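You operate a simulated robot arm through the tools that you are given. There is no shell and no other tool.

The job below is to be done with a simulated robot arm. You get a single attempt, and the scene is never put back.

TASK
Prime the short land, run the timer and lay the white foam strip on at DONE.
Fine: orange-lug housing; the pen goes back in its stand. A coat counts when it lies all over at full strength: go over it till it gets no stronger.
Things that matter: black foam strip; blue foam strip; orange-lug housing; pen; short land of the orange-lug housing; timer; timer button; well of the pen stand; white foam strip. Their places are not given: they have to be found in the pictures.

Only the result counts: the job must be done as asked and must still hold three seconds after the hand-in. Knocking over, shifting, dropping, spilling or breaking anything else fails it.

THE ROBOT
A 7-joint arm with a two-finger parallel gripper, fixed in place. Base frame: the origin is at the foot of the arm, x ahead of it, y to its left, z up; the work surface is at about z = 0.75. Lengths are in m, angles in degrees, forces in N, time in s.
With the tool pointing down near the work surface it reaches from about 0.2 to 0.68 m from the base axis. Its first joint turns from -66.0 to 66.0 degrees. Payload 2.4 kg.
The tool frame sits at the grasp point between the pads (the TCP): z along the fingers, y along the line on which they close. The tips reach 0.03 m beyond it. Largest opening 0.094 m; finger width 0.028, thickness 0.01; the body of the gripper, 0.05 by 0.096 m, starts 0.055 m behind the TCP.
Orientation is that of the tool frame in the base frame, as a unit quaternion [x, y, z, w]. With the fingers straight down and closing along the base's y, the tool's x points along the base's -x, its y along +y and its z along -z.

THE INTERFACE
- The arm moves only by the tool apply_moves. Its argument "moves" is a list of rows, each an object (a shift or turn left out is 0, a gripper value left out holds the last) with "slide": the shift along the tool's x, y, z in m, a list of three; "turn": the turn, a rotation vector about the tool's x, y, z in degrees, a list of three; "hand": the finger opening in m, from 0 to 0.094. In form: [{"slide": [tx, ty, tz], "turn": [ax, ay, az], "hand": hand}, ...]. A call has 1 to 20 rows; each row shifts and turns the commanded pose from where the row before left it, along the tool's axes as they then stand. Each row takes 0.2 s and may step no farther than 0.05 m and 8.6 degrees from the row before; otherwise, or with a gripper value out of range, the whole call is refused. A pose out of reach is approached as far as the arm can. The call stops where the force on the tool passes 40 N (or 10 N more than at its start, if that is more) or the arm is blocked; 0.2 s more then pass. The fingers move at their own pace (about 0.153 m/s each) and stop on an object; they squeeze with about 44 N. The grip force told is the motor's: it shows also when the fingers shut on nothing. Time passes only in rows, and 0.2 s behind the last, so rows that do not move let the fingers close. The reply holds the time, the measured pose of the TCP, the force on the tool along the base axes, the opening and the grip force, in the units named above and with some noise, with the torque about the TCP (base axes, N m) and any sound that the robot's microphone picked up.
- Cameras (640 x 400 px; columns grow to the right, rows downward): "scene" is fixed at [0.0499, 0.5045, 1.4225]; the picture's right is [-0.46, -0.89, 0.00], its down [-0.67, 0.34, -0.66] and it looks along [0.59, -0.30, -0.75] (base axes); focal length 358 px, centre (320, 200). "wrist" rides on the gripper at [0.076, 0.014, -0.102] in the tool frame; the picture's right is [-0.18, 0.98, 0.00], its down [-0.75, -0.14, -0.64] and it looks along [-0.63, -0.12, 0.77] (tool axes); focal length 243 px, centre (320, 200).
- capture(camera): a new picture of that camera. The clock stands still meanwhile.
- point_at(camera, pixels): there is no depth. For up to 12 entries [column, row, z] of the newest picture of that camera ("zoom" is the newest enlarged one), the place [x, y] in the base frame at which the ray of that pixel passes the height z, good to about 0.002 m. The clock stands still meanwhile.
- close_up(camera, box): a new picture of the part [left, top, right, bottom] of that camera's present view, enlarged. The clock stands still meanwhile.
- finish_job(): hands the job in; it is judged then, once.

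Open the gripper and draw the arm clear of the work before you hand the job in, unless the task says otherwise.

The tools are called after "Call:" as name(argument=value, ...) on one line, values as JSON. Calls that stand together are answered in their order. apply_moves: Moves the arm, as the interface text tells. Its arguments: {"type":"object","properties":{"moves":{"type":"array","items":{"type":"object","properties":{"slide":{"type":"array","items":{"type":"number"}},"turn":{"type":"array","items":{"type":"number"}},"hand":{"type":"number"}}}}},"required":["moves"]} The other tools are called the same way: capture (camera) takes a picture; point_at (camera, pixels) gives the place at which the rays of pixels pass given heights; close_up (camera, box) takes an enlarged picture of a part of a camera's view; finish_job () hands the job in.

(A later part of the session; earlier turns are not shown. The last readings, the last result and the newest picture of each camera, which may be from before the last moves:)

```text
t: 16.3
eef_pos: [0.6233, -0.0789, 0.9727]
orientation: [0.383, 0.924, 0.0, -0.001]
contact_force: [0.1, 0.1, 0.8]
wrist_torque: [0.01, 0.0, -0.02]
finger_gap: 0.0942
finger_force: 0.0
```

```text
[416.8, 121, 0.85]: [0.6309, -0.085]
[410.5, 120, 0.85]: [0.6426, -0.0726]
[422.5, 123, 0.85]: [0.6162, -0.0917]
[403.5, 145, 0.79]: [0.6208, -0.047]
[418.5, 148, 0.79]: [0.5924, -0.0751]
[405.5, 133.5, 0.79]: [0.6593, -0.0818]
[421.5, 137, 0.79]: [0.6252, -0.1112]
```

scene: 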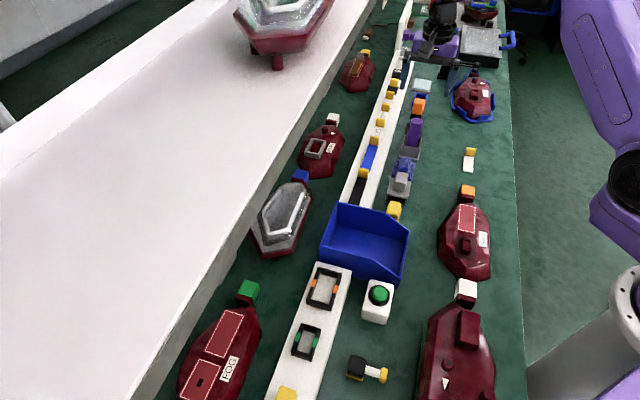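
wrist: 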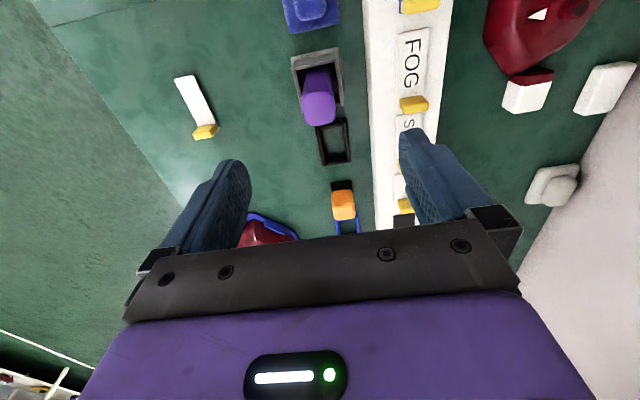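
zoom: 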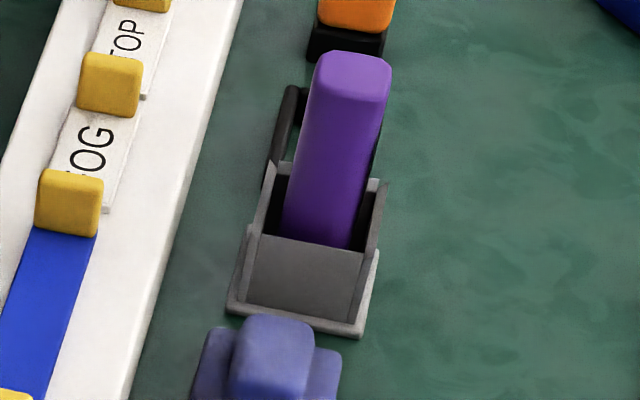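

The pen's top is at about (0.622,-0.078,0.858), ~0.029 m wide along my closing line, and I'm right above it. I narrow the fingers to 0.06 and go down to TCP z≈0.836.

Call:
apply_moves(moves=[{"hand": 0.06}, {"hand": 0.06}, {"slide": [0, 0, 0.04]}, {"slide": [0, 0, 0.04]}, {"slide": [0, 0, 0.03]}, {"slide": [0, 0, 0.015]}, {"slide": [0, 0, 0.011]}, {}])

Call:
capture(camera="wrist")

Call:
close_up(camera="scene", box=[370, 80, 466, 170])

```text
t: 18.1
eef_pos: [0.6253, -0.0772, 0.8367]
orientation: [0.383, 0.924, 0.0, 0.0]
contact_force: [-0.1, 0.7, 0.0]
wrist_torque: [0.03, 0.01, 0.03]
finger_gap: 0.06
finger_force: 0.0
```

```text
taken
```

wrist: 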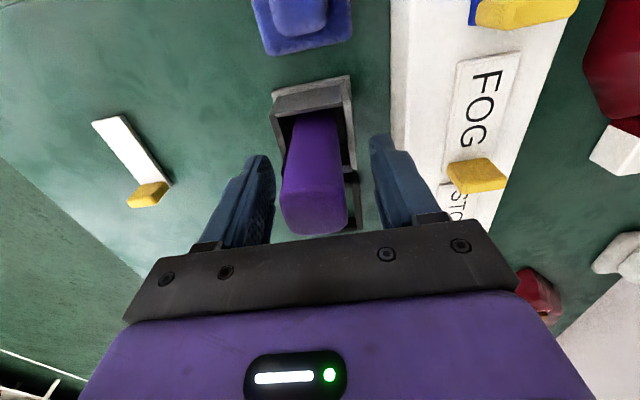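

```text
4.44 times, centred on (418, 125) of scene
```

zoom: 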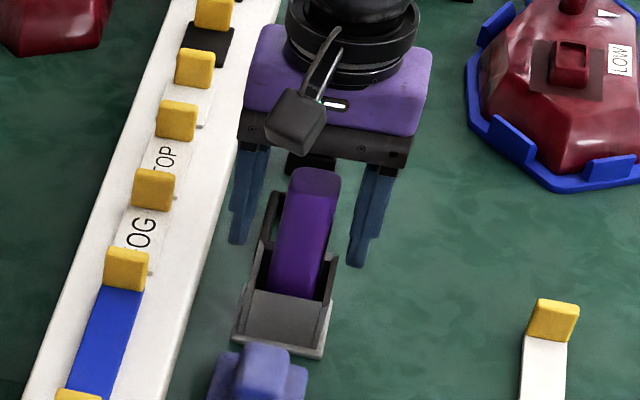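

The fingers straddle the pen, which sits ~3 mm toward the left finger. I shift by -0.003 along tool y and close.

Call:
apply_moves(moves=[{"slide": [0.002, -0.003, 0]}, {"hand": 0.0}, {"hand": 0.0}, {"hand": 0.0}, {}])

Call:
capture(camera="wrist")

```text
t: 19.3
eef_pos: [0.621, -0.0774, 0.8384]
orientation: [0.383, 0.924, 0.0, 0.0]
contact_force: [-0.6, 0.3, -0.6]
wrist_torque: [-0.01, -0.02, -0.01]
finger_gap: 0.0303
finger_force: 43.9
```

```text
taken
```

wrist: 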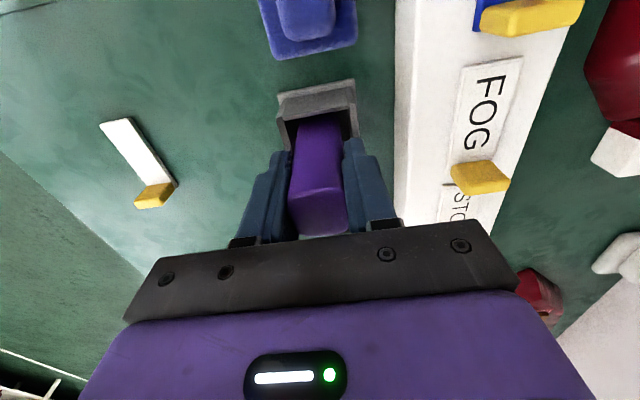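

The pen is gripped (gap 0.030, 44 N) with TCP at (0.621,-0.0774,0.8384), the pose for putting it back. I lift straight up.

Call:
apply_moves(moves=[{"slide": [0, 0, -0.01]}, {"slide": [0, 0, -0.02]}, {"slide": [0, 0, -0.03]}, {"slide": [0, 0, -0.04]}, {"slide": [0, 0, -0.04]}, {}])

Call:
capture(camera="wrist")

Call:
close_up(camera="scene", box=[370, 40, 498, 170])

```text
t: 20.7
eef_pos: [0.622, -0.0774, 0.977]
orientation: [0.382, 0.924, 0.0, -0.001]
contact_force: [-0.1, 0.2, -1.0]
wrist_torque: [0.0, 0.01, -0.03]
finger_gap: 0.0299
finger_force: 43.9
```

```text
taken
```

wrist: 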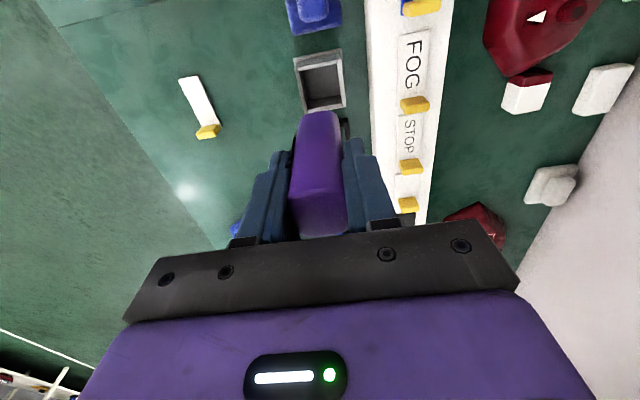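

```text
3.08 times, centred on (434, 105) of scene
```

zoom: 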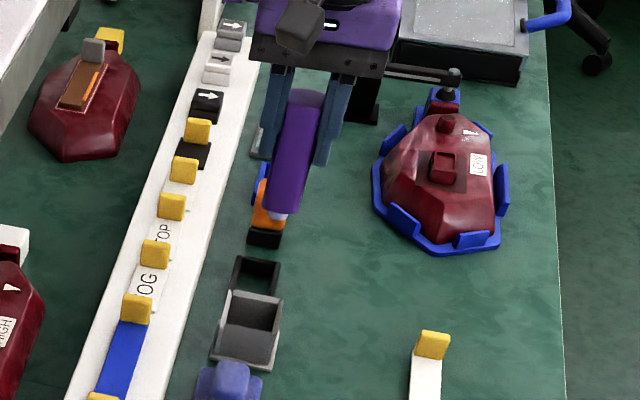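

The pen is out and the stand is still in place. I enlarge the pen tip in the scene view to see the nib.

Call:
close_up(camera="scene", box=[408, 60, 456, 120])

Call:
close_up(camera="wrist", box=[270, 40, 366, 130])

```text
6.67 times, centred on (432, 90) of scene
```

zoom: 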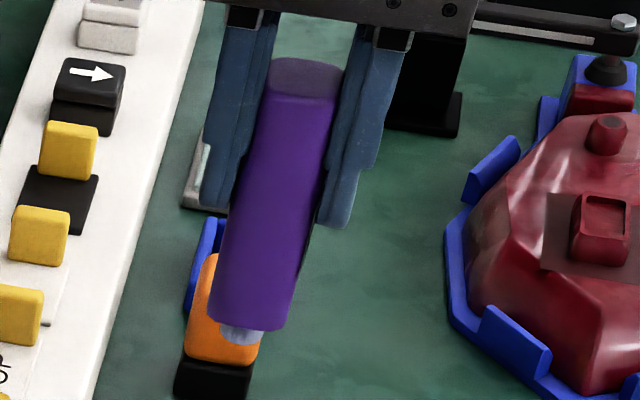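

```text
4.44 times, centred on (318, 85) of wrist
```

zoom: 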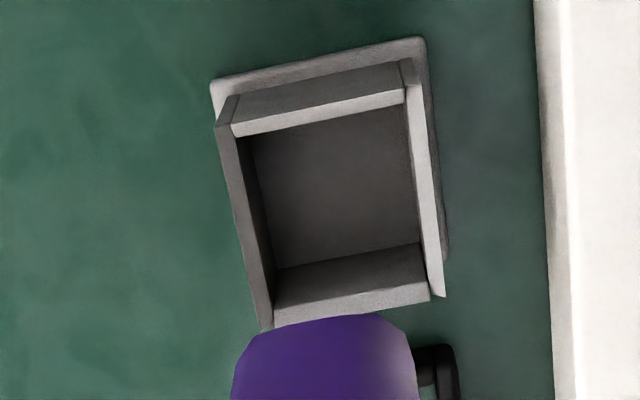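

The nib is a ~15 mm wide stub about 0.085–0.089 m below the TCP. I carry the pen over the land centre near (0.353,-0.035), staying high, then lower to z≈0.92.

Call:
apply_moves(moves=[{"slide": [0.0367, -0.0267, 0]}, {"slide": [0.0367, -0.0267, 0]}, {"slide": [0.0367, -0.0267, 0]}, {"slide": [0.0367, -0.0267, 0]}, {"slide": [0.0367, -0.0267, 0]}, {"slide": [0.0367, -0.0267, 0]}, {"slide": [0, 0, 0.03]}, {"slide": [0, 0, 0.027]}, {}])

Call:
capture(camera="wrist")

Call:
close_up(camera="scene", box=[400, 140, 528, 260])

```text
t: 22.7
eef_pos: [0.3492, -0.0359, 0.9219]
orientation: [0.383, 0.924, 0.0, -0.001]
contact_force: [-0.1, -0.3, -0.5]
wrist_torque: [0.03, 0.0, 0.01]
finger_gap: 0.0302
finger_force: 44.2
```

```text
taken
```

wrist: 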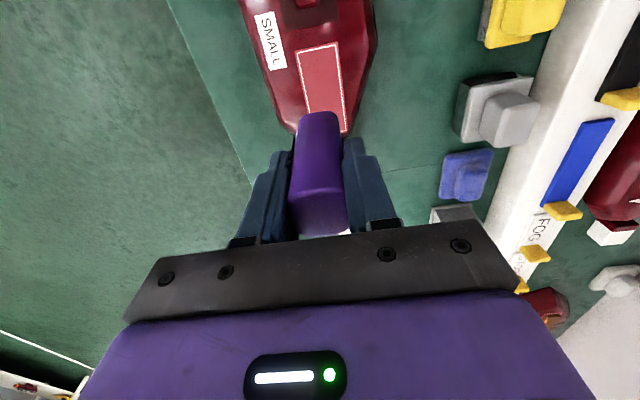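

```text
3.33 times, centred on (464, 200) of scene
```

zoom: 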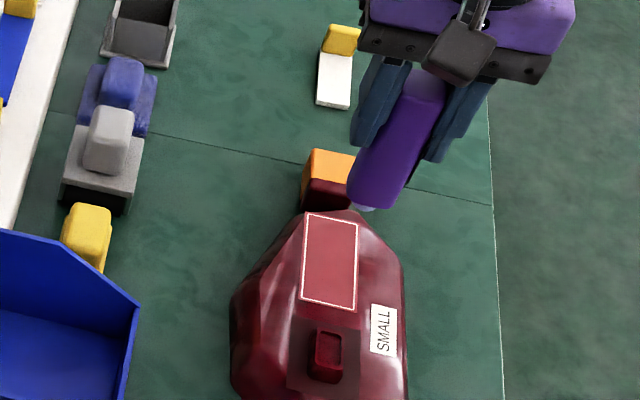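

The land's outline is visible at (297,53), (339,42), (347,135); I zoom and locate corners at z=0.774.

Call:
close_up(camera="wrist", box=[240, 0, 400, 140])

Call:
point_at(camera="wrist", pixels=[[296, 53, 0.774], [338, 42, 0.774], [347, 135, 0.774], [305, 110, 0.774]])

Call:
close_up(camera="scene", box=[440, 170, 504, 240])

```text
2.86 times, centred on (320, 70) of wrist
```

zoom: 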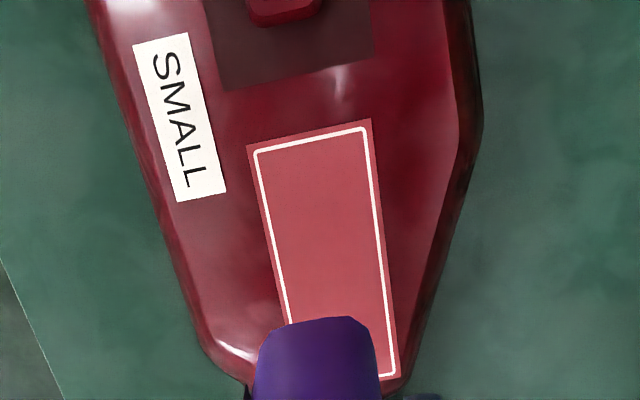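

```text
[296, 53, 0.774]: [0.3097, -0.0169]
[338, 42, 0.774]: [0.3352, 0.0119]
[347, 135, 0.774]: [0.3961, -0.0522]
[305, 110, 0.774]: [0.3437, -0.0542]
```

```text
5.71 times, centred on (472, 205) of scene
```

zoom: 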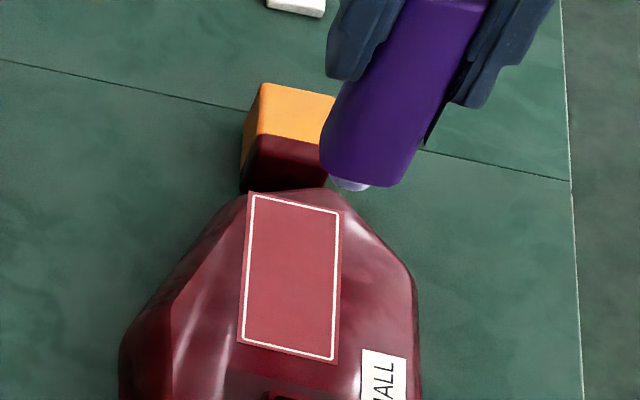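

The land is aligned with the tool axes: centre ≈(0.3525,-0.034), 0.086×0.038 m. I centre the pen over it and lower to just above the expected contact height (TCP ≈0.87).

Call:
apply_moves(moves=[{"slide": [-0.001, 0.0037, 0.02]}, {"slide": [0, 0, 0.02]}, {"slide": [0, 0, 0.01]}, {}])

Call:
close_up(camera="scene", box=[440, 180, 504, 240])

Call:
capture(camera="wrist")

```text
t: 23.7
eef_pos: [0.3527, -0.0339, 0.8731]
orientation: [0.383, 0.924, 0.0, -0.001]
contact_force: [0.0, 0.0, -0.5]
wrist_torque: [0.04, 0.03, 0.02]
finger_gap: 0.03
finger_force: 44.4
```

```text
6.67 times, centred on (472, 210) of scene
```

zoom: 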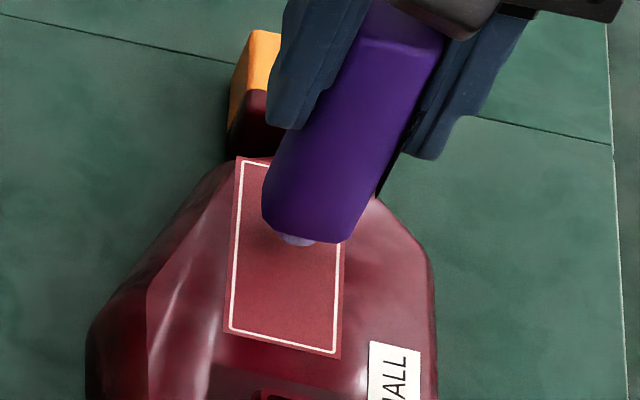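

```text
taken
```

wrist: 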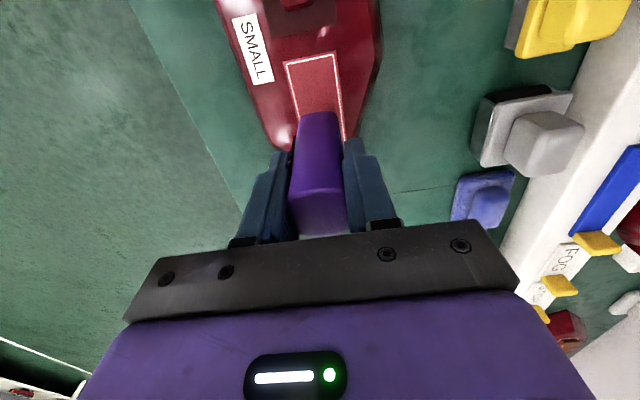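

The nib hovers slightly above the land's centre. I go down in 2 mm steps watching the force.

Call:
apply_moves(moves=[{"slide": [0, 0, 0.002]}, {"slide": [0, 0, 0.002]}, {}])

Call:
apply_moves(moves=[{"slide": [0, 0, 0.002]}, {}])

Call:
apply_moves(moves=[{"slide": [0, 0, 0.002]}, {}])

```text
t: 24.5
eef_pos: [0.3557, -0.0334, 0.8682]
orientation: [0.383, 0.924, 0.0, 0.0]
contact_force: [0.5, 0.3, -1.0]
wrist_torque: [0.02, 0.0, 0.03]
finger_gap: 0.0301
finger_force: 43.8
```

```text
t: 25.1
eef_pos: [0.3547, -0.0348, 0.8668]
orientation: [0.383, 0.924, -0.001, 0.0]
contact_force: [-0.5, -0.2, 1.5]
wrist_torque: [-0.01, 0.01, 0.02]
finger_gap: 0.0298
finger_force: 44.0
```

```text
t: 25.7
eef_pos: [0.355, -0.0339, 0.864]
orientation: [0.382, 0.924, 0.0, 0.0]
contact_force: [-0.3, -0.7, 35.9]
wrist_torque: [-0.08, 0.06, -0.01]
finger_gap: 0.03
finger_force: 43.7
```

Contact: force rose to 36 N over the last 2 mm. I ease up 1.8 mm to a light touch and look.

Call:
apply_moves(moves=[{"slide": [0, 0, -0.0018]}, {}])

Call:
close_up(camera="scene", box=[440, 180, 504, 240])

```text
t: 26.3
eef_pos: [0.3549, -0.033, 0.864]
orientation: [0.382, 0.924, 0.0, -0.002]
contact_force: [0.1, -0.5, 1.2]
wrist_torque: [-0.01, -0.06, 0.0]
finger_gap: 0.0301
finger_force: 43.7
```

```text
6.67 times, centred on (472, 210) of scene
```

zoom: 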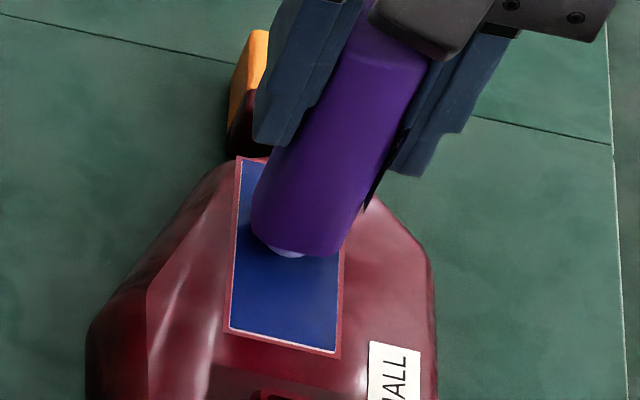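

The land has already turned blue where the pen touched, over the whole area. I now go over it in lanes at light pressure to bring it to full strength.

Call:
apply_moves(moves=[{"slide": [-0.017, -0.006, 0.0003]}, {"slide": [-0.017, -0.006, 0]}, {"slide": [0.017, 0, 0]}, {"slide": [0.017, 0, 0]}, {"slide": [0.017, 0, 0]}, {"slide": [0.017, 0, 0]}, {"slide": [0, 0.008, 0]}, {"slide": [-0.017, 0, 0]}, {"slide": [-0.017, 0, 0]}, {"slide": [-0.017, 0, 0]}, {"slide": [-0.017, 0, 0]}, {"slide": [0, 0.008, 0]}, {"slide": [0.017, 0, 0]}, {"slide": [0.017, 0, 0]}, {"slide": [0.017, 0, 0]}, {"slide": [0.017, 0, 0]}, {"slide": [0, 0.008, 0]}, {"slide": [-0.0227, 0, 0]}, {"slide": [-0.0227, 0, 0]}, {"slide": [-0.0227, 0, 0]}])

Call:
close_up(camera="scene", box=[440, 180, 504, 240])

Call:
capture(camera="wrist")

```text
t: 30.5
eef_pos: [0.3881, -0.0512, 0.8664]
orientation: [0.383, 0.924, 0.0, 0.0]
contact_force: [0.2, 0.3, 0.6]
wrist_torque: [0.0, 0.03, 0.02]
finger_gap: 0.0299
finger_force: 44.5
```

```text
6.67 times, centred on (472, 210) of scene
```

zoom: 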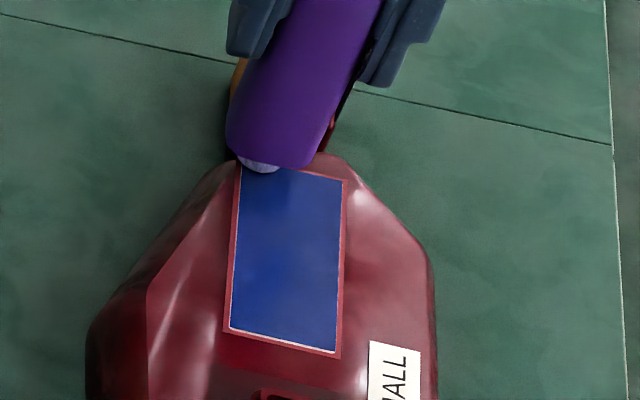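

```text
taken
```

wrist: 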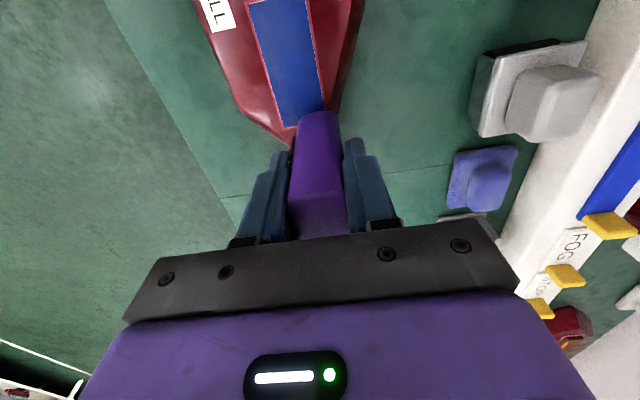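

The land is blue; I enlarge both views to judge evenness.

Call:
close_up(camera="wrist", box=[210, 0, 370, 140])

Call:
close_up(camera="scene", box=[450, 195, 490, 240])

```text
2.86 times, centred on (290, 70) of wrist
```

zoom: 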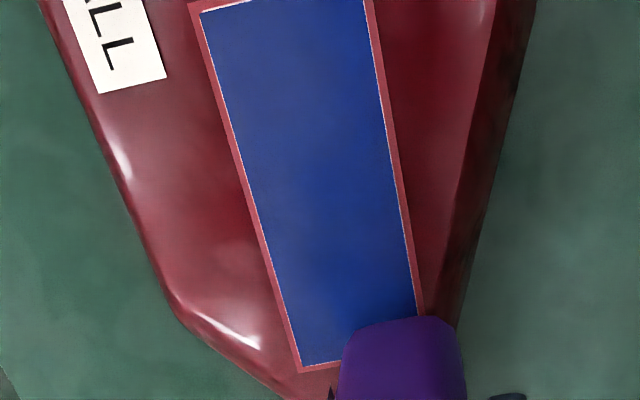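

```text
8.89 times, centred on (470, 218) of scene
```

zoom: 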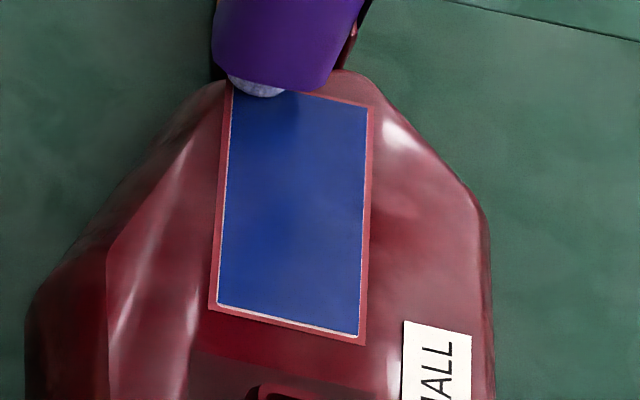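

The coat looks even; I press slightly more (0.7 mm) and check force before another pass.

Call:
apply_moves(moves=[{"slide": [0.004, 0, 0.0007]}, {}])

```text
t: 31.1
eef_pos: [0.3846, -0.0476, 0.8647]
orientation: [0.383, 0.924, 0.0, -0.001]
contact_force: [0.2, 0.0, -0.3]
wrist_torque: [0.0, 0.01, 0.01]
finger_gap: 0.0303
finger_force: 44.1
```

No contact force now, so I step down in 0.7 mm increments until a light touch shows.

Call:
apply_moves(moves=[{"slide": [0, 0, 0.0007]}, {}])

Call:
apply_moves(moves=[{"slide": [0, 0, 0.0007]}, {}])

```text
t: 31.7
eef_pos: [0.3857, -0.0473, 0.8647]
orientation: [0.383, 0.924, 0.001, -0.001]
contact_force: [-0.2, 0.2, 0.7]
wrist_torque: [0.02, 0.01, 0.02]
finger_gap: 0.0302
finger_force: 43.8
```

```text
t: 32.3
eef_pos: [0.3853, -0.0456, 0.8642]
orientation: [0.383, 0.924, 0.001, -0.001]
contact_force: [-4.0, -2.1, 18.1]
wrist_torque: [-0.15, 0.32, 0.04]
finger_gap: 0.03
finger_force: 44.3
```

Contact at 18 N; I ease up 0.5 mm and run the lanes back in the other direction.

Call:
apply_moves(moves=[{"slide": [0, -0.003, -0.0005]}, {"slide": [0.016, 0, 0]}, {"slide": [0.016, 0, 0]}, {"slide": [0.016, 0, 0]}, {"slide": [0.016, 0, 0]}, {"slide": [0, -0.006, 0]}, {"slide": [-0.016, 0, 0]}, {"slide": [-0.016, 0, 0]}, {"slide": [-0.016, 0, 0]}, {"slide": [-0.016, 0, 0]}])

Call:
close_up(camera="scene", box=[450, 195, 490, 240])

```text
t: 34.5
eef_pos: [0.3784, -0.0512, 0.8659]
orientation: [0.383, 0.924, 0.0, -0.001]
contact_force: [-0.1, 0.5, -0.4]
wrist_torque: [0.02, 0.0, 0.01]
finger_gap: 0.0303
finger_force: 43.8
```

```text
8.89 times, centred on (470, 218) of scene
```

zoom: 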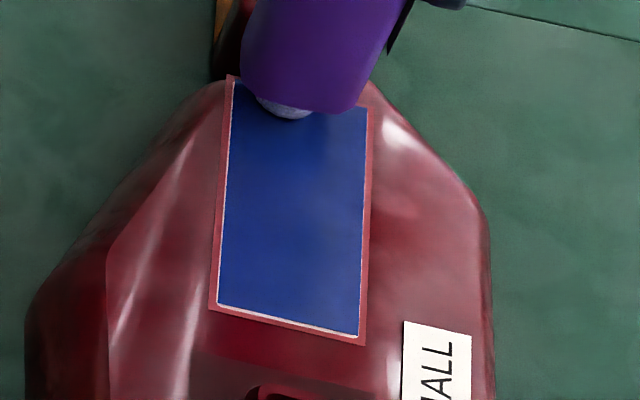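

I do another full set of lanes with slightly more pressure, then will lift to compare the colour.

Call:
apply_moves(moves=[{"slide": [0, 0, 0.0006]}, {"slide": [0.016, 0, 0]}, {"slide": [0.016, 0, 0]}, {"slide": [0.016, 0, 0]}, {"slide": [0.016, 0, 0]}, {"slide": [0, -0.007, 0]}, {"slide": [-0.016, 0, 0]}, {"slide": [-0.016, 0, 0]}, {"slide": [-0.016, 0, 0]}, {"slide": [-0.016, 0, 0]}, {"slide": [0, -0.007, 0]}, {"slide": [0.016, 0, 0]}, {"slide": [0.016, 0, 0]}, {"slide": [0.016, 0, 0]}, {"slide": [0.016, 0, 0]}])

Call:
close_up(camera="scene", box=[450, 195, 490, 240])

```text
t: 37.7
eef_pos: [0.3239, -0.0173, 0.8636]
orientation: [0.383, 0.924, 0.0, 0.0]
contact_force: [1.3, -0.7, 7.0]
wrist_torque: [0.02, -0.17, -0.01]
finger_gap: 0.0298
finger_force: 44.3
```

```text
8.89 times, centred on (470, 218) of scene
```

zoom: 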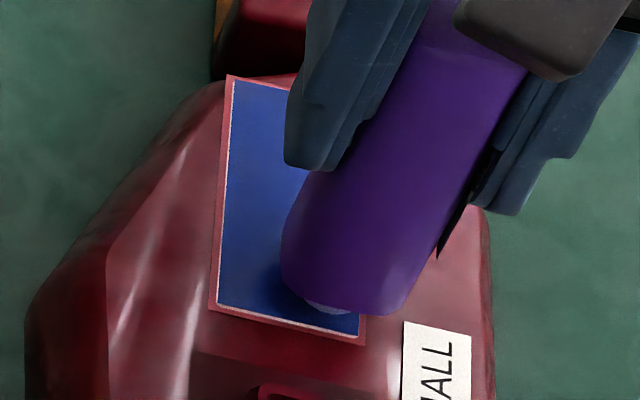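

Contact is steady at 7 N. I continue the remaining edge lane and repeat lanes across the whole land.

Call:
apply_moves(moves=[{"slide": [0, -0.005, 0]}, {"slide": [-0.016, 0, 0]}, {"slide": [-0.016, 0, 0]}, {"slide": [-0.016, 0, 0]}, {"slide": [-0.016, 0, 0]}, {"slide": [0, 0.007, 0]}, {"slide": [0.016, 0, 0]}, {"slide": [0.016, 0, 0]}, {"slide": [0.016, 0, 0]}, {"slide": [0.016, 0, 0]}, {"slide": [0.003, 0.006, 0]}, {"slide": [-0.017, 0, 0]}, {"slide": [-0.017, 0, 0]}, {"slide": [-0.017, 0, 0]}, {"slide": [-0.017, 0, 0]}])

Call:
close_up(camera="scene", box=[450, 195, 490, 240])

```text
t: 40.9
eef_pos: [0.3743, -0.0571, 0.8623]
orientation: [0.382, 0.924, 0.0, -0.001]
contact_force: [-4.3, 4.3, 18.8]
wrist_torque: [0.31, 0.26, 0.03]
finger_gap: 0.03
finger_force: 43.6
```

```text
8.89 times, centred on (470, 218) of scene
```

zoom: 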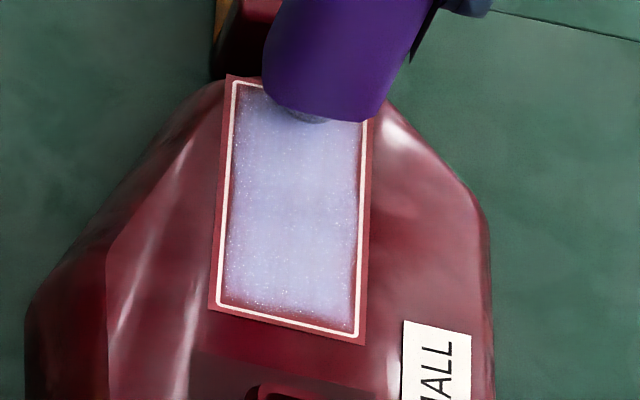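

The coat has changed to a pale lavender layer with the edges still thinner. I go around the perimeter and inner lanes again with slightly less pressure.

Call:
apply_moves(moves=[{"slide": [-0.006, 0.007, -0.0003]}, {"slide": [0, 0.007, 0]}, {"slide": [0.019, 0, 0]}, {"slide": [0.019, 0, 0]}, {"slide": [0.019, 0, 0]}, {"slide": [0.019, 0, 0]}, {"slide": [0, -0.014, 0]}, {"slide": [0, -0.014, 0]}, {"slide": [-0.019, 0, 0]}, {"slide": [-0.019, 0, 0]}, {"slide": [-0.019, 0, 0]}, {"slide": [-0.019, 0, 0]}, {"slide": [0, 0.007, 0]}, {"slide": [0.019, 0, 0]}, {"slide": [0.019, 0, 0]}, {"slide": [0.019, 0, 0]}, {"slide": [0.019, 0, 0]}])

Call:
close_up(camera="scene", box=[450, 195, 490, 240])

Call:
capture(camera="wrist")

```text
t: 44.5
eef_pos: [0.3198, -0.012, 0.8633]
orientation: [0.383, 0.924, -0.001, -0.002]
contact_force: [-0.7, -0.3, 0.1]
wrist_torque: [-0.01, 0.01, 0.02]
finger_gap: 0.0301
finger_force: 44.0
```

```text
8.89 times, centred on (470, 218) of scene
```

zoom: 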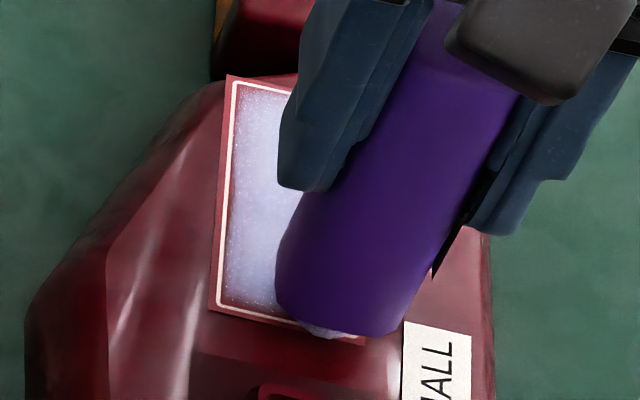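

```text
taken
```

wrist: 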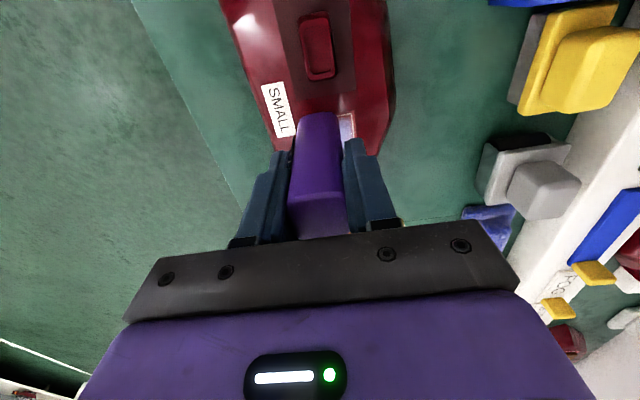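

Force has dropped to zero; I press 0.4 mm more and repeat lanes over the whole land.

Call:
apply_moves(moves=[{"slide": [-0.003, 0.0, 0.0004]}, {"slide": [0, 0.007, 0]}, {"slide": [-0.018, 0, 0]}, {"slide": [-0.018, 0, 0]}, {"slide": [-0.018, 0, 0]}, {"slide": [-0.018, 0, 0]}, {"slide": [0, 0.007, 0]}, {"slide": [0.018, 0, 0]}, {"slide": [0.018, 0, 0]}, {"slide": [0.018, 0, 0]}, {"slide": [0.018, 0, 0]}, {"slide": [0, 0.007, 0]}, {"slide": [-0.018, 0, 0]}, {"slide": [-0.018, 0, 0]}, {"slide": [-0.018, 0, 0]}, {"slide": [-0.018, 0, 0]}])

Call:
close_up(camera="scene", box=[450, 195, 490, 240])

```text
t: 47.9
eef_pos: [0.3882, -0.0521, 0.8633]
orientation: [0.382, 0.924, 0.0, -0.001]
contact_force: [-0.3, 0.2, -0.3]
wrist_torque: [-0.03, -0.02, 0.04]
finger_gap: 0.03
finger_force: 44.1
```

```text
8.89 times, centred on (470, 218) of scene
```

zoom: 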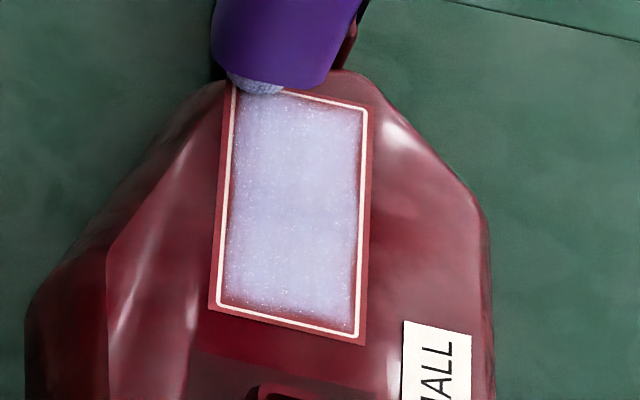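

The coat is a bit whiter and fuller. I press down 0.6 mm more to regain contact and check the force near the centre.

Call:
apply_moves(moves=[{"slide": [0.01, -0.005, 0.0005]}, {"slide": [0.01, -0.005, 0]}, {}])

```text
t: 48.7
eef_pos: [0.3675, -0.0423, 0.8621]
orientation: [0.382, 0.924, 0.0, -0.001]
contact_force: [-0.4, -0.1, 0.3]
wrist_torque: [0.01, 0.01, 0.03]
finger_gap: 0.0299
finger_force: 44.2
```

Call:
apply_moves(moves=[{"slide": [0, 0, 0.0005]}, {}])

Call:
apply_moves(moves=[{"slide": [0, 0, 0.0005]}, {}])

```text
t: 49.3
eef_pos: [0.3678, -0.0431, 0.8618]
orientation: [0.383, 0.924, 0.001, -0.001]
contact_force: [-0.3, 2.9, 14.2]
wrist_torque: [0.25, 0.02, 0.02]
finger_gap: 0.0298
finger_force: 44.3
```

```text
t: 49.9
eef_pos: [0.3691, -0.0427, 0.8603]
orientation: [0.383, 0.924, 0.0, -0.001]
contact_force: [0.1, 3.3, 30.5]
wrist_torque: [0.18, 0.03, -0.04]
finger_gap: 0.0301
finger_force: 43.9
```

Contact regained (30 N); I ease 0.6 mm and run all the lanes from one side to the other.

Call:
apply_moves(moves=[{"slide": [0, 0.009, -0.0006]}, {"slide": [-0.018, 0, 0]}, {"slide": [0.018, 0, 0]}, {"slide": [0.018, 0, 0]}, {"slide": [0.018, 0, 0]}, {"slide": [0.018, 0, 0]}, {"slide": [0, -0.007, 0]}, {"slide": [-0.018, 0, 0]}, {"slide": [-0.018, 0, 0]}, {"slide": [-0.018, 0, 0]}, {"slide": [-0.018, 0, 0]}, {"slide": [0, -0.007, 0]}, {"slide": [0.018, 0, 0]}, {"slide": [0.018, 0, 0]}, {"slide": [0.018, 0, 0]}, {"slide": [0.018, 0, 0]}, {"slide": [0, -0.007, 0]}, {"slide": [-0.024, 0, 0]}, {"slide": [-0.024, 0, 0]}, {"slide": [-0.024, 0, 0]}])

Call:
close_up(camera="scene", box=[450, 195, 490, 240])

```text
t: 54.1
eef_pos: [0.3702, -0.0637, 0.8608]
orientation: [0.382, 0.924, 0.0, -0.001]
contact_force: [-6.4, 5.0, 35.5]
wrist_torque: [0.33, 0.46, 0.02]
finger_gap: 0.0299
finger_force: 44.3
```

```text
8.89 times, centred on (470, 218) of scene
```

zoom: 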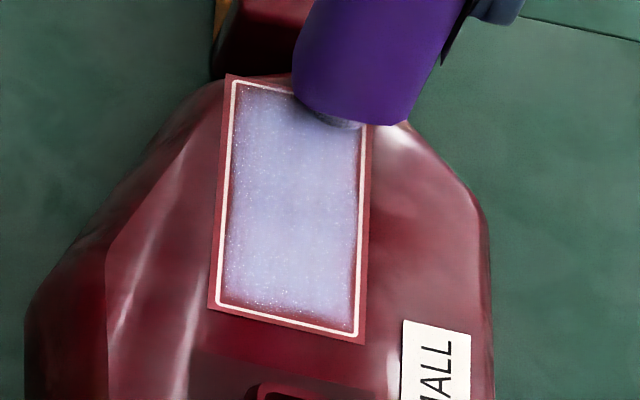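

Force got to 35 N at this end, so I ease 0.5 mm, do the last edge lane and end strips, then lift to inspect.

Call:
apply_moves(moves=[{"slide": [0, -0.006, -0.0005]}, {"slide": [0.018, 0, 0]}, {"slide": [0.018, 0, 0]}, {"slide": [0.018, 0, 0]}, {"slide": [0.018, 0, 0]}, {"slide": [0.002, 0.009, 0]}, {"slide": [0, 0.009, 0]}, {"slide": [0, 0.009, 0]}, {"slide": [-0.018, 0, 0]}, {"slide": [-0.018, 0, 0]}, {"slide": [-0.018, 0, 0]}, {"slide": [-0.018, 0, 0]}, {"slide": [-0.002, -0.009, 0]}, {"slide": [0, -0.009, 0]}])

Call:
apply_moves(moves=[{"slide": [0, 0, -0.03]}, {"slide": [-0.03, 0.0, -0.03]}, {"slide": [-0.04, 0, 0]}, {}])

Call:
capture(camera="wrist")

Call:
close_up(camera="scene", box=[450, 195, 490, 240])

```text
t: 57.1
eef_pos: [0.3729, -0.0637, 0.8623]
orientation: [0.383, 0.924, 0.001, -0.001]
contact_force: [-0.2, 0.0, 0.5]
wrist_torque: [0.02, 0.0, 0.0]
finger_gap: 0.0299
finger_force: 43.6
```

```text
t: 58.1
eef_pos: [0.425, -0.1146, 0.922]
orientation: [0.382, 0.924, 0.001, -0.001]
contact_force: [0.2, 0.4, -0.9]
wrist_torque: [0.04, 0.01, -0.01]
finger_gap: 0.0302
finger_force: 44.5
```

```text
taken
```

wrist: 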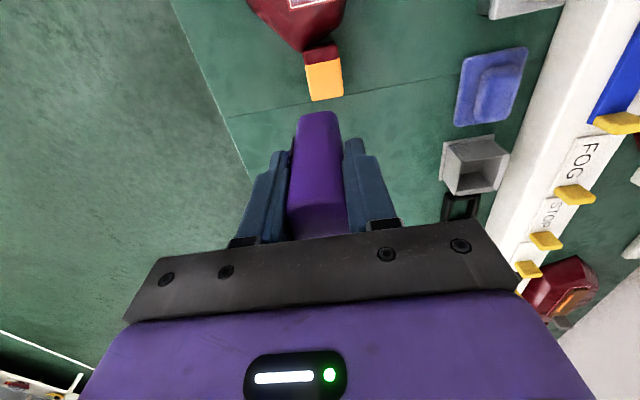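

```text
8.89 times, centred on (470, 218) of scene
```

zoom: 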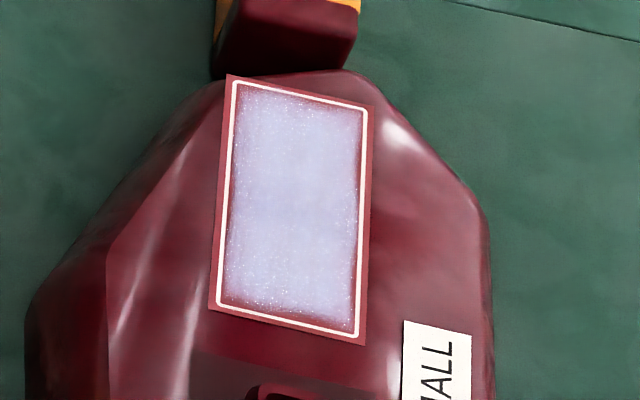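

The coat now looks even with soft margins. I take a stronger enlargement as reference before going over once more.

Call:
close_up(camera="scene", box=[455, 200, 479, 236])

```text
11.11 times, centred on (467, 218) of scene
```

zoom: 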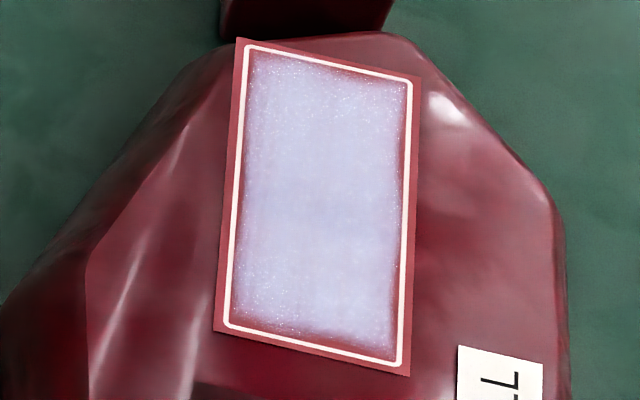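

I return to the land and run the perimeter with firmer contact, out to the outline, to see whether the margins fill in.

Call:
apply_moves(moves=[{"slide": [0.04, 0, 0]}, {"slide": [0.03, 0, 0.03]}, {"slide": [0, 0, 0.025]}, {"slide": [0, 0, 0.0053]}, {}])

Call:
apply_moves(moves=[{"slide": [0, 0, 0.0004]}, {}])

```text
t: 59.3
eef_pos: [0.3749, -0.0648, 0.8626]
orientation: [0.383, 0.924, 0.0, -0.001]
contact_force: [-0.5, -0.1, -0.5]
wrist_torque: [-0.01, 0.05, 0.0]
finger_gap: 0.03
finger_force: 43.7
```

```text
t: 59.9
eef_pos: [0.3745, -0.0649, 0.8623]
orientation: [0.383, 0.924, 0.0, -0.001]
contact_force: [0.0, -0.3, -0.1]
wrist_torque: [0.02, -0.02, 0.0]
finger_gap: 0.0301
finger_force: 44.3
```

Call:
apply_moves(moves=[{"slide": [0, 0, 0.0005]}, {}])

Call:
apply_moves(moves=[{"slide": [0, 0, 0.0004]}, {}])

```text
t: 60.5
eef_pos: [0.374, -0.0642, 0.8622]
orientation: [0.383, 0.924, 0.001, 0.0]
contact_force: [0.2, -0.7, -1.4]
wrist_torque: [0.04, 0.02, -0.03]
finger_gap: 0.03
finger_force: 44.0
```

```text
t: 61.1
eef_pos: [0.3738, -0.0646, 0.8597]
orientation: [0.383, 0.924, 0.0, -0.001]
contact_force: [0.7, -0.4, -0.2]
wrist_torque: [-0.01, 0.04, -0.02]
finger_gap: 0.0301
finger_force: 43.8
```

Still no contact, so the pen must have slid a little in the grip; I keep stepping down.

Call:
apply_moves(moves=[{"slide": [0, 0, 0.0005]}, {}])

Call:
apply_moves(moves=[{"slide": [0, 0, 0.0005]}, {}])

Call:
close_up(camera="scene", box=[450, 190, 498, 226])

```text
t: 61.7
eef_pos: [0.3739, -0.0639, 0.8613]
orientation: [0.382, 0.924, 0.0, -0.002]
contact_force: [-0.5, -0.2, -1.1]
wrist_torque: [0.0, 0.0, -0.01]
finger_gap: 0.03
finger_force: 43.4
```

```text
t: 62.3
eef_pos: [0.3751, -0.0631, 0.8606]
orientation: [0.382, 0.924, 0.0, 0.0]
contact_force: [-2.6, -0.2, 34.7]
wrist_torque: [-0.06, 0.22, 0.01]
finger_gap: 0.0302
finger_force: 44.0
```

```text
11.11 times, centred on (474, 208) of scene
```

zoom: 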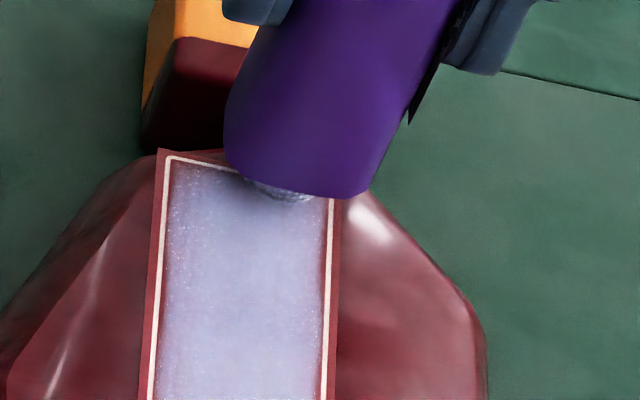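

Contact (35 N); I ease 0.35 mm and run the perimeter.

Call:
apply_moves(moves=[{"slide": [0, -0.005, -0.00035]}, {"slide": [-0.003, -0.004, 0]}, {"slide": [0.02, 0, 0]}, {"slide": [0.02, 0, 0]}, {"slide": [0.02, 0, 0]}, {"slide": [0.02, 0, 0]}, {"slide": [0, 0.01, 0]}, {"slide": [0, 0.01, 0]}, {"slide": [0, 0.01, 0]}, {"slide": [-0.02, 0, 0]}, {"slide": [-0.02, 0, 0]}, {"slide": [-0.02, 0, 0]}, {"slide": [-0.02, 0, 0]}, {"slide": [0, -0.01, 0]}, {"slide": [0, -0.01, 0]}, {"slide": [0, -0.01, 0]}])

Call:
close_up(camera="scene", box=[455, 200, 479, 236])

```text
t: 65.7
eef_pos: [0.3697, -0.0718, 0.8599]
orientation: [0.383, 0.924, 0.001, 0.0]
contact_force: [1.4, 2.1, 6.1]
wrist_torque: [0.14, -0.13, 0.01]
finger_gap: 0.03
finger_force: 44.4
```

```text
11.11 times, centred on (467, 218) of scene
```

zoom: 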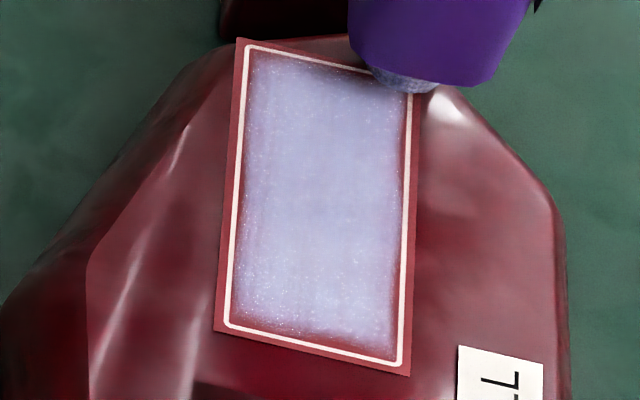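

Contact is steady at 6 N and margins look unchanged (soft-edged coat). I run one more complete set of lanes to be sure it is at full strength.

Call:
apply_moves(moves=[{"slide": [0.018, 0.0, 0]}, {"slide": [0.018, 0, 0]}, {"slide": [0.018, 0, 0]}, {"slide": [0.018, 0, 0]}, {"slide": [0, 0.0075, 0]}, {"slide": [-0.018, 0, 0]}, {"slide": [-0.018, 0, 0]}, {"slide": [-0.018, 0, 0]}, {"slide": [-0.018, 0, 0]}, {"slide": [0, 0.0075, 0]}, {"slide": [0.018, 0, 0]}, {"slide": [0.018, 0, 0]}, {"slide": [0.018, 0, 0]}, {"slide": [0.018, 0, 0]}, {"slide": [0, 0.0075, 0]}, {"slide": [-0.018, 0, 0]}, {"slide": [-0.018, 0, 0]}, {"slide": [-0.018, 0, 0]}, {"slide": [-0.018, 0, 0]}])

Call:
apply_moves(moves=[{"slide": [0, 0.0075, 0]}, {"slide": [0.018, 0, 0]}, {"slide": [0.018, 0, 0]}, {"slide": [0.018, 0, 0]}, {"slide": [0.018, 0, 0]}, {"slide": [0, -0.0075, 0]}, {"slide": [-0.018, 0, 0]}, {"slide": [-0.018, 0, 0]}, {"slide": [-0.018, 0, 0]}, {"slide": [-0.018, 0, 0]}, {"slide": [0, -0.0075, 0]}, {"slide": [0.018, 0, 0]}, {"slide": [0.018, 0, 0]}, {"slide": [0.018, 0, 0]}, {"slide": [0.018, 0, 0]}, {"slide": [0, -0.0075, 0]}, {"slide": [-0.018, 0, 0]}, {"slide": [-0.018, 0, 0]}, {"slide": [-0.018, 0, 0]}, {"slide": [-0.018, 0, 0]}])

Call:
close_up(camera="scene", box=[455, 200, 479, 236])

```text
t: 69.7
eef_pos: [0.3856, -0.0555, 0.858]
orientation: [0.383, 0.924, -0.001, 0.001]
contact_force: [-1.5, 1.6, 11.2]
wrist_torque: [0.02, 0.17, 0.0]
finger_gap: 0.03
finger_force: 43.4
```

```text
t: 73.9
eef_pos: [0.3749, -0.0653, 0.862]
orientation: [0.383, 0.924, 0.001, -0.001]
contact_force: [0.2, 0.7, 0.2]
wrist_torque: [0.03, 0.0, 0.01]
finger_gap: 0.0304
finger_force: 44.0
```

```text
11.11 times, centred on (467, 218) of scene
```

zoom: 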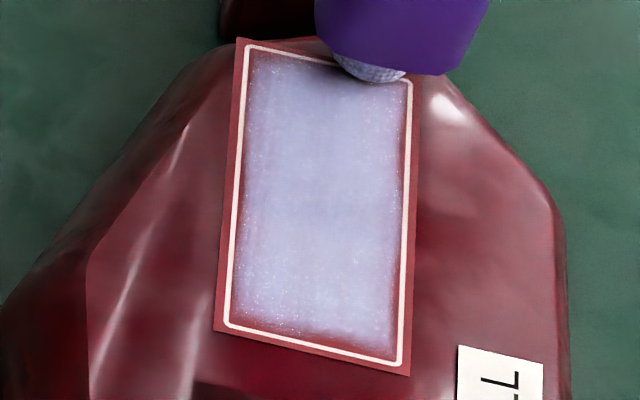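

Strength looks unchanged from the previous passes. I lift and take a wrist view of the coat.

Call:
apply_moves(moves=[{"slide": [0, 0, -0.03]}, {"slide": [0, 0, -0.04]}, {"slide": [0, 0, -0.04]}, {"slide": [0, 0.03, 0]}, {}])

Call:
close_up(camera="wrist", box=[210, 0, 370, 140])

Call:
close_up(camera="scene", box=[455, 200, 479, 236])

```text
t: 75.1
eef_pos: [0.3975, -0.0444, 0.9698]
orientation: [0.383, 0.924, 0.0, -0.002]
contact_force: [-0.7, 0.4, -0.4]
wrist_torque: [-0.01, -0.02, 0.0]
finger_gap: 0.0302
finger_force: 44.0
```

```text
2.86 times, centred on (290, 70) of wrist
```

zoom: 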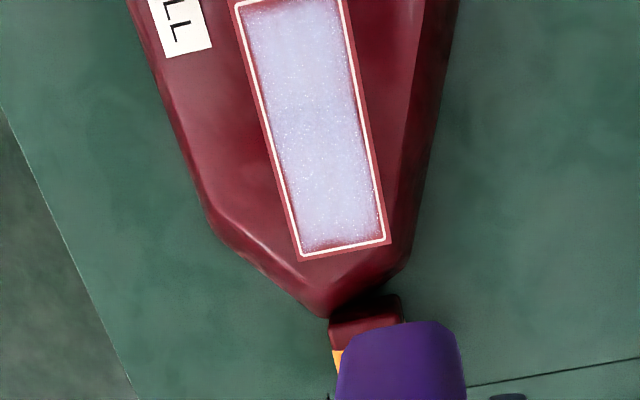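

```text
11.11 times, centred on (467, 218) of scene
```

zoom: 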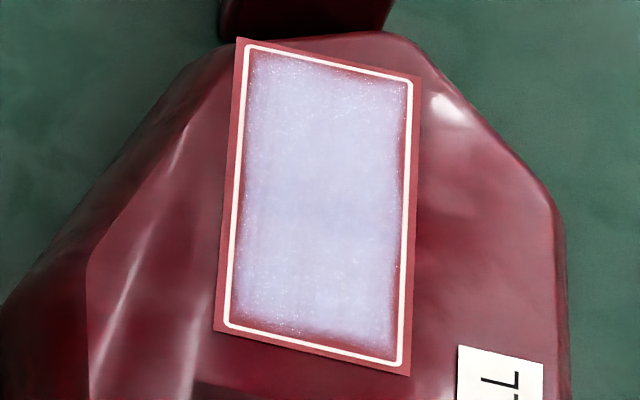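

The coat is identical to before the last passes, so it is at full strength. I carry the pen back above its stand, retracing the commanded displacement exactly.

Call:
apply_moves(moves=[{"slide": [-0.03642, 0.0272, -0.002]}, {"slide": [-0.03642, 0.0272, -0.002]}, {"slide": [-0.03642, 0.0272, -0.002]}, {"slide": [-0.03642, 0.0272, -0.002]}, {"slide": [-0.03642, 0.0272, 0]}, {}])

Call:
capture(camera="wrist")

Call:
close_up(camera="scene", box=[390, 70, 454, 160])

```text
t: 76.5
eef_pos: [0.6237, -0.0768, 0.9755]
orientation: [0.383, 0.924, 0.0, -0.002]
contact_force: [0.3, 0.2, -0.2]
wrist_torque: [0.03, -0.01, 0.0]
finger_gap: 0.03
finger_force: 44.0
```

```text
taken
```

wrist: 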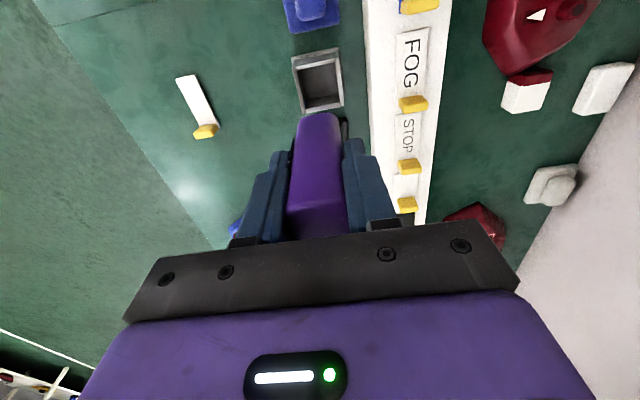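

```text
4.44 times, centred on (422, 115) of scene
```

zoom: 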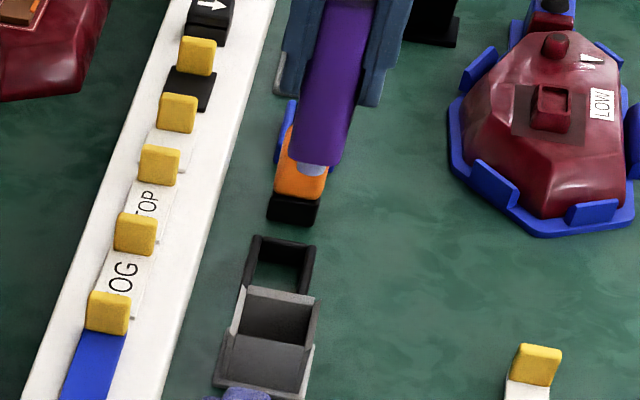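

The stand shows almost where it did after the first lift; I take the identical enlargement to compare precisely.

Call:
close_up(camera="wrist", box=[270, 40, 366, 130])

```text
4.44 times, centred on (318, 85) of wrist
```

zoom: 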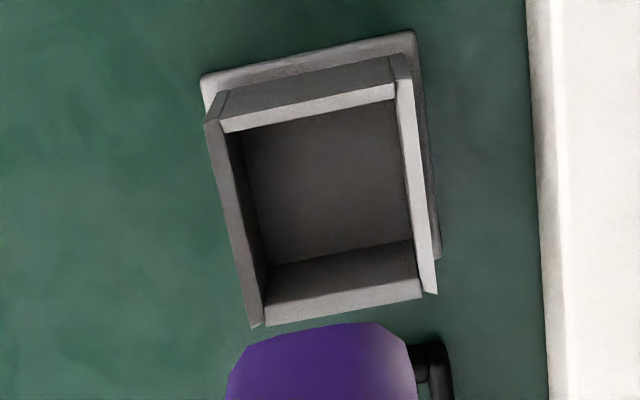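

The stand appears shifted by about (-9,-5) zoom px, i.e. ~2 mm; I correct by [+0.0015,-0.0018] and lower the pen toward the well.

Call:
apply_moves(moves=[{"slide": [0.0015, -0.0018, 0.03]}, {"slide": [0, 0, 0.03]}, {"slide": [0, 0, 0.025]}, {}])

Call:
close_up(camera="wrist", box=[270, 70, 366, 160])

Call:
close_up(camera="scene", box=[390, 100, 438, 165])

```text
t: 77.5
eef_pos: [0.6176, -0.0793, 0.8927]
orientation: [0.383, 0.924, 0.001, -0.001]
contact_force: [0.7, 0.0, -1.0]
wrist_torque: [0.04, 0.02, -0.01]
finger_gap: 0.03
finger_force: 43.9
```

```text
4.44 times, centred on (318, 115) of wrist
```

zoom: 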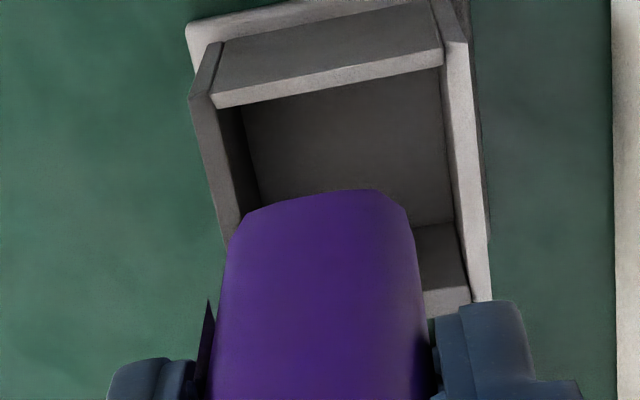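

```text
6.15 times, centred on (414, 132) of scene
```

zoom: 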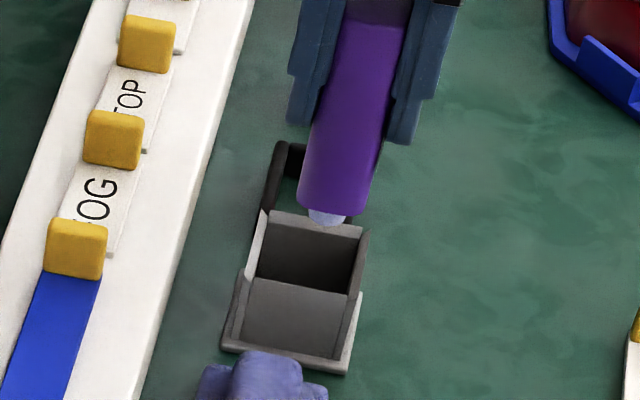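

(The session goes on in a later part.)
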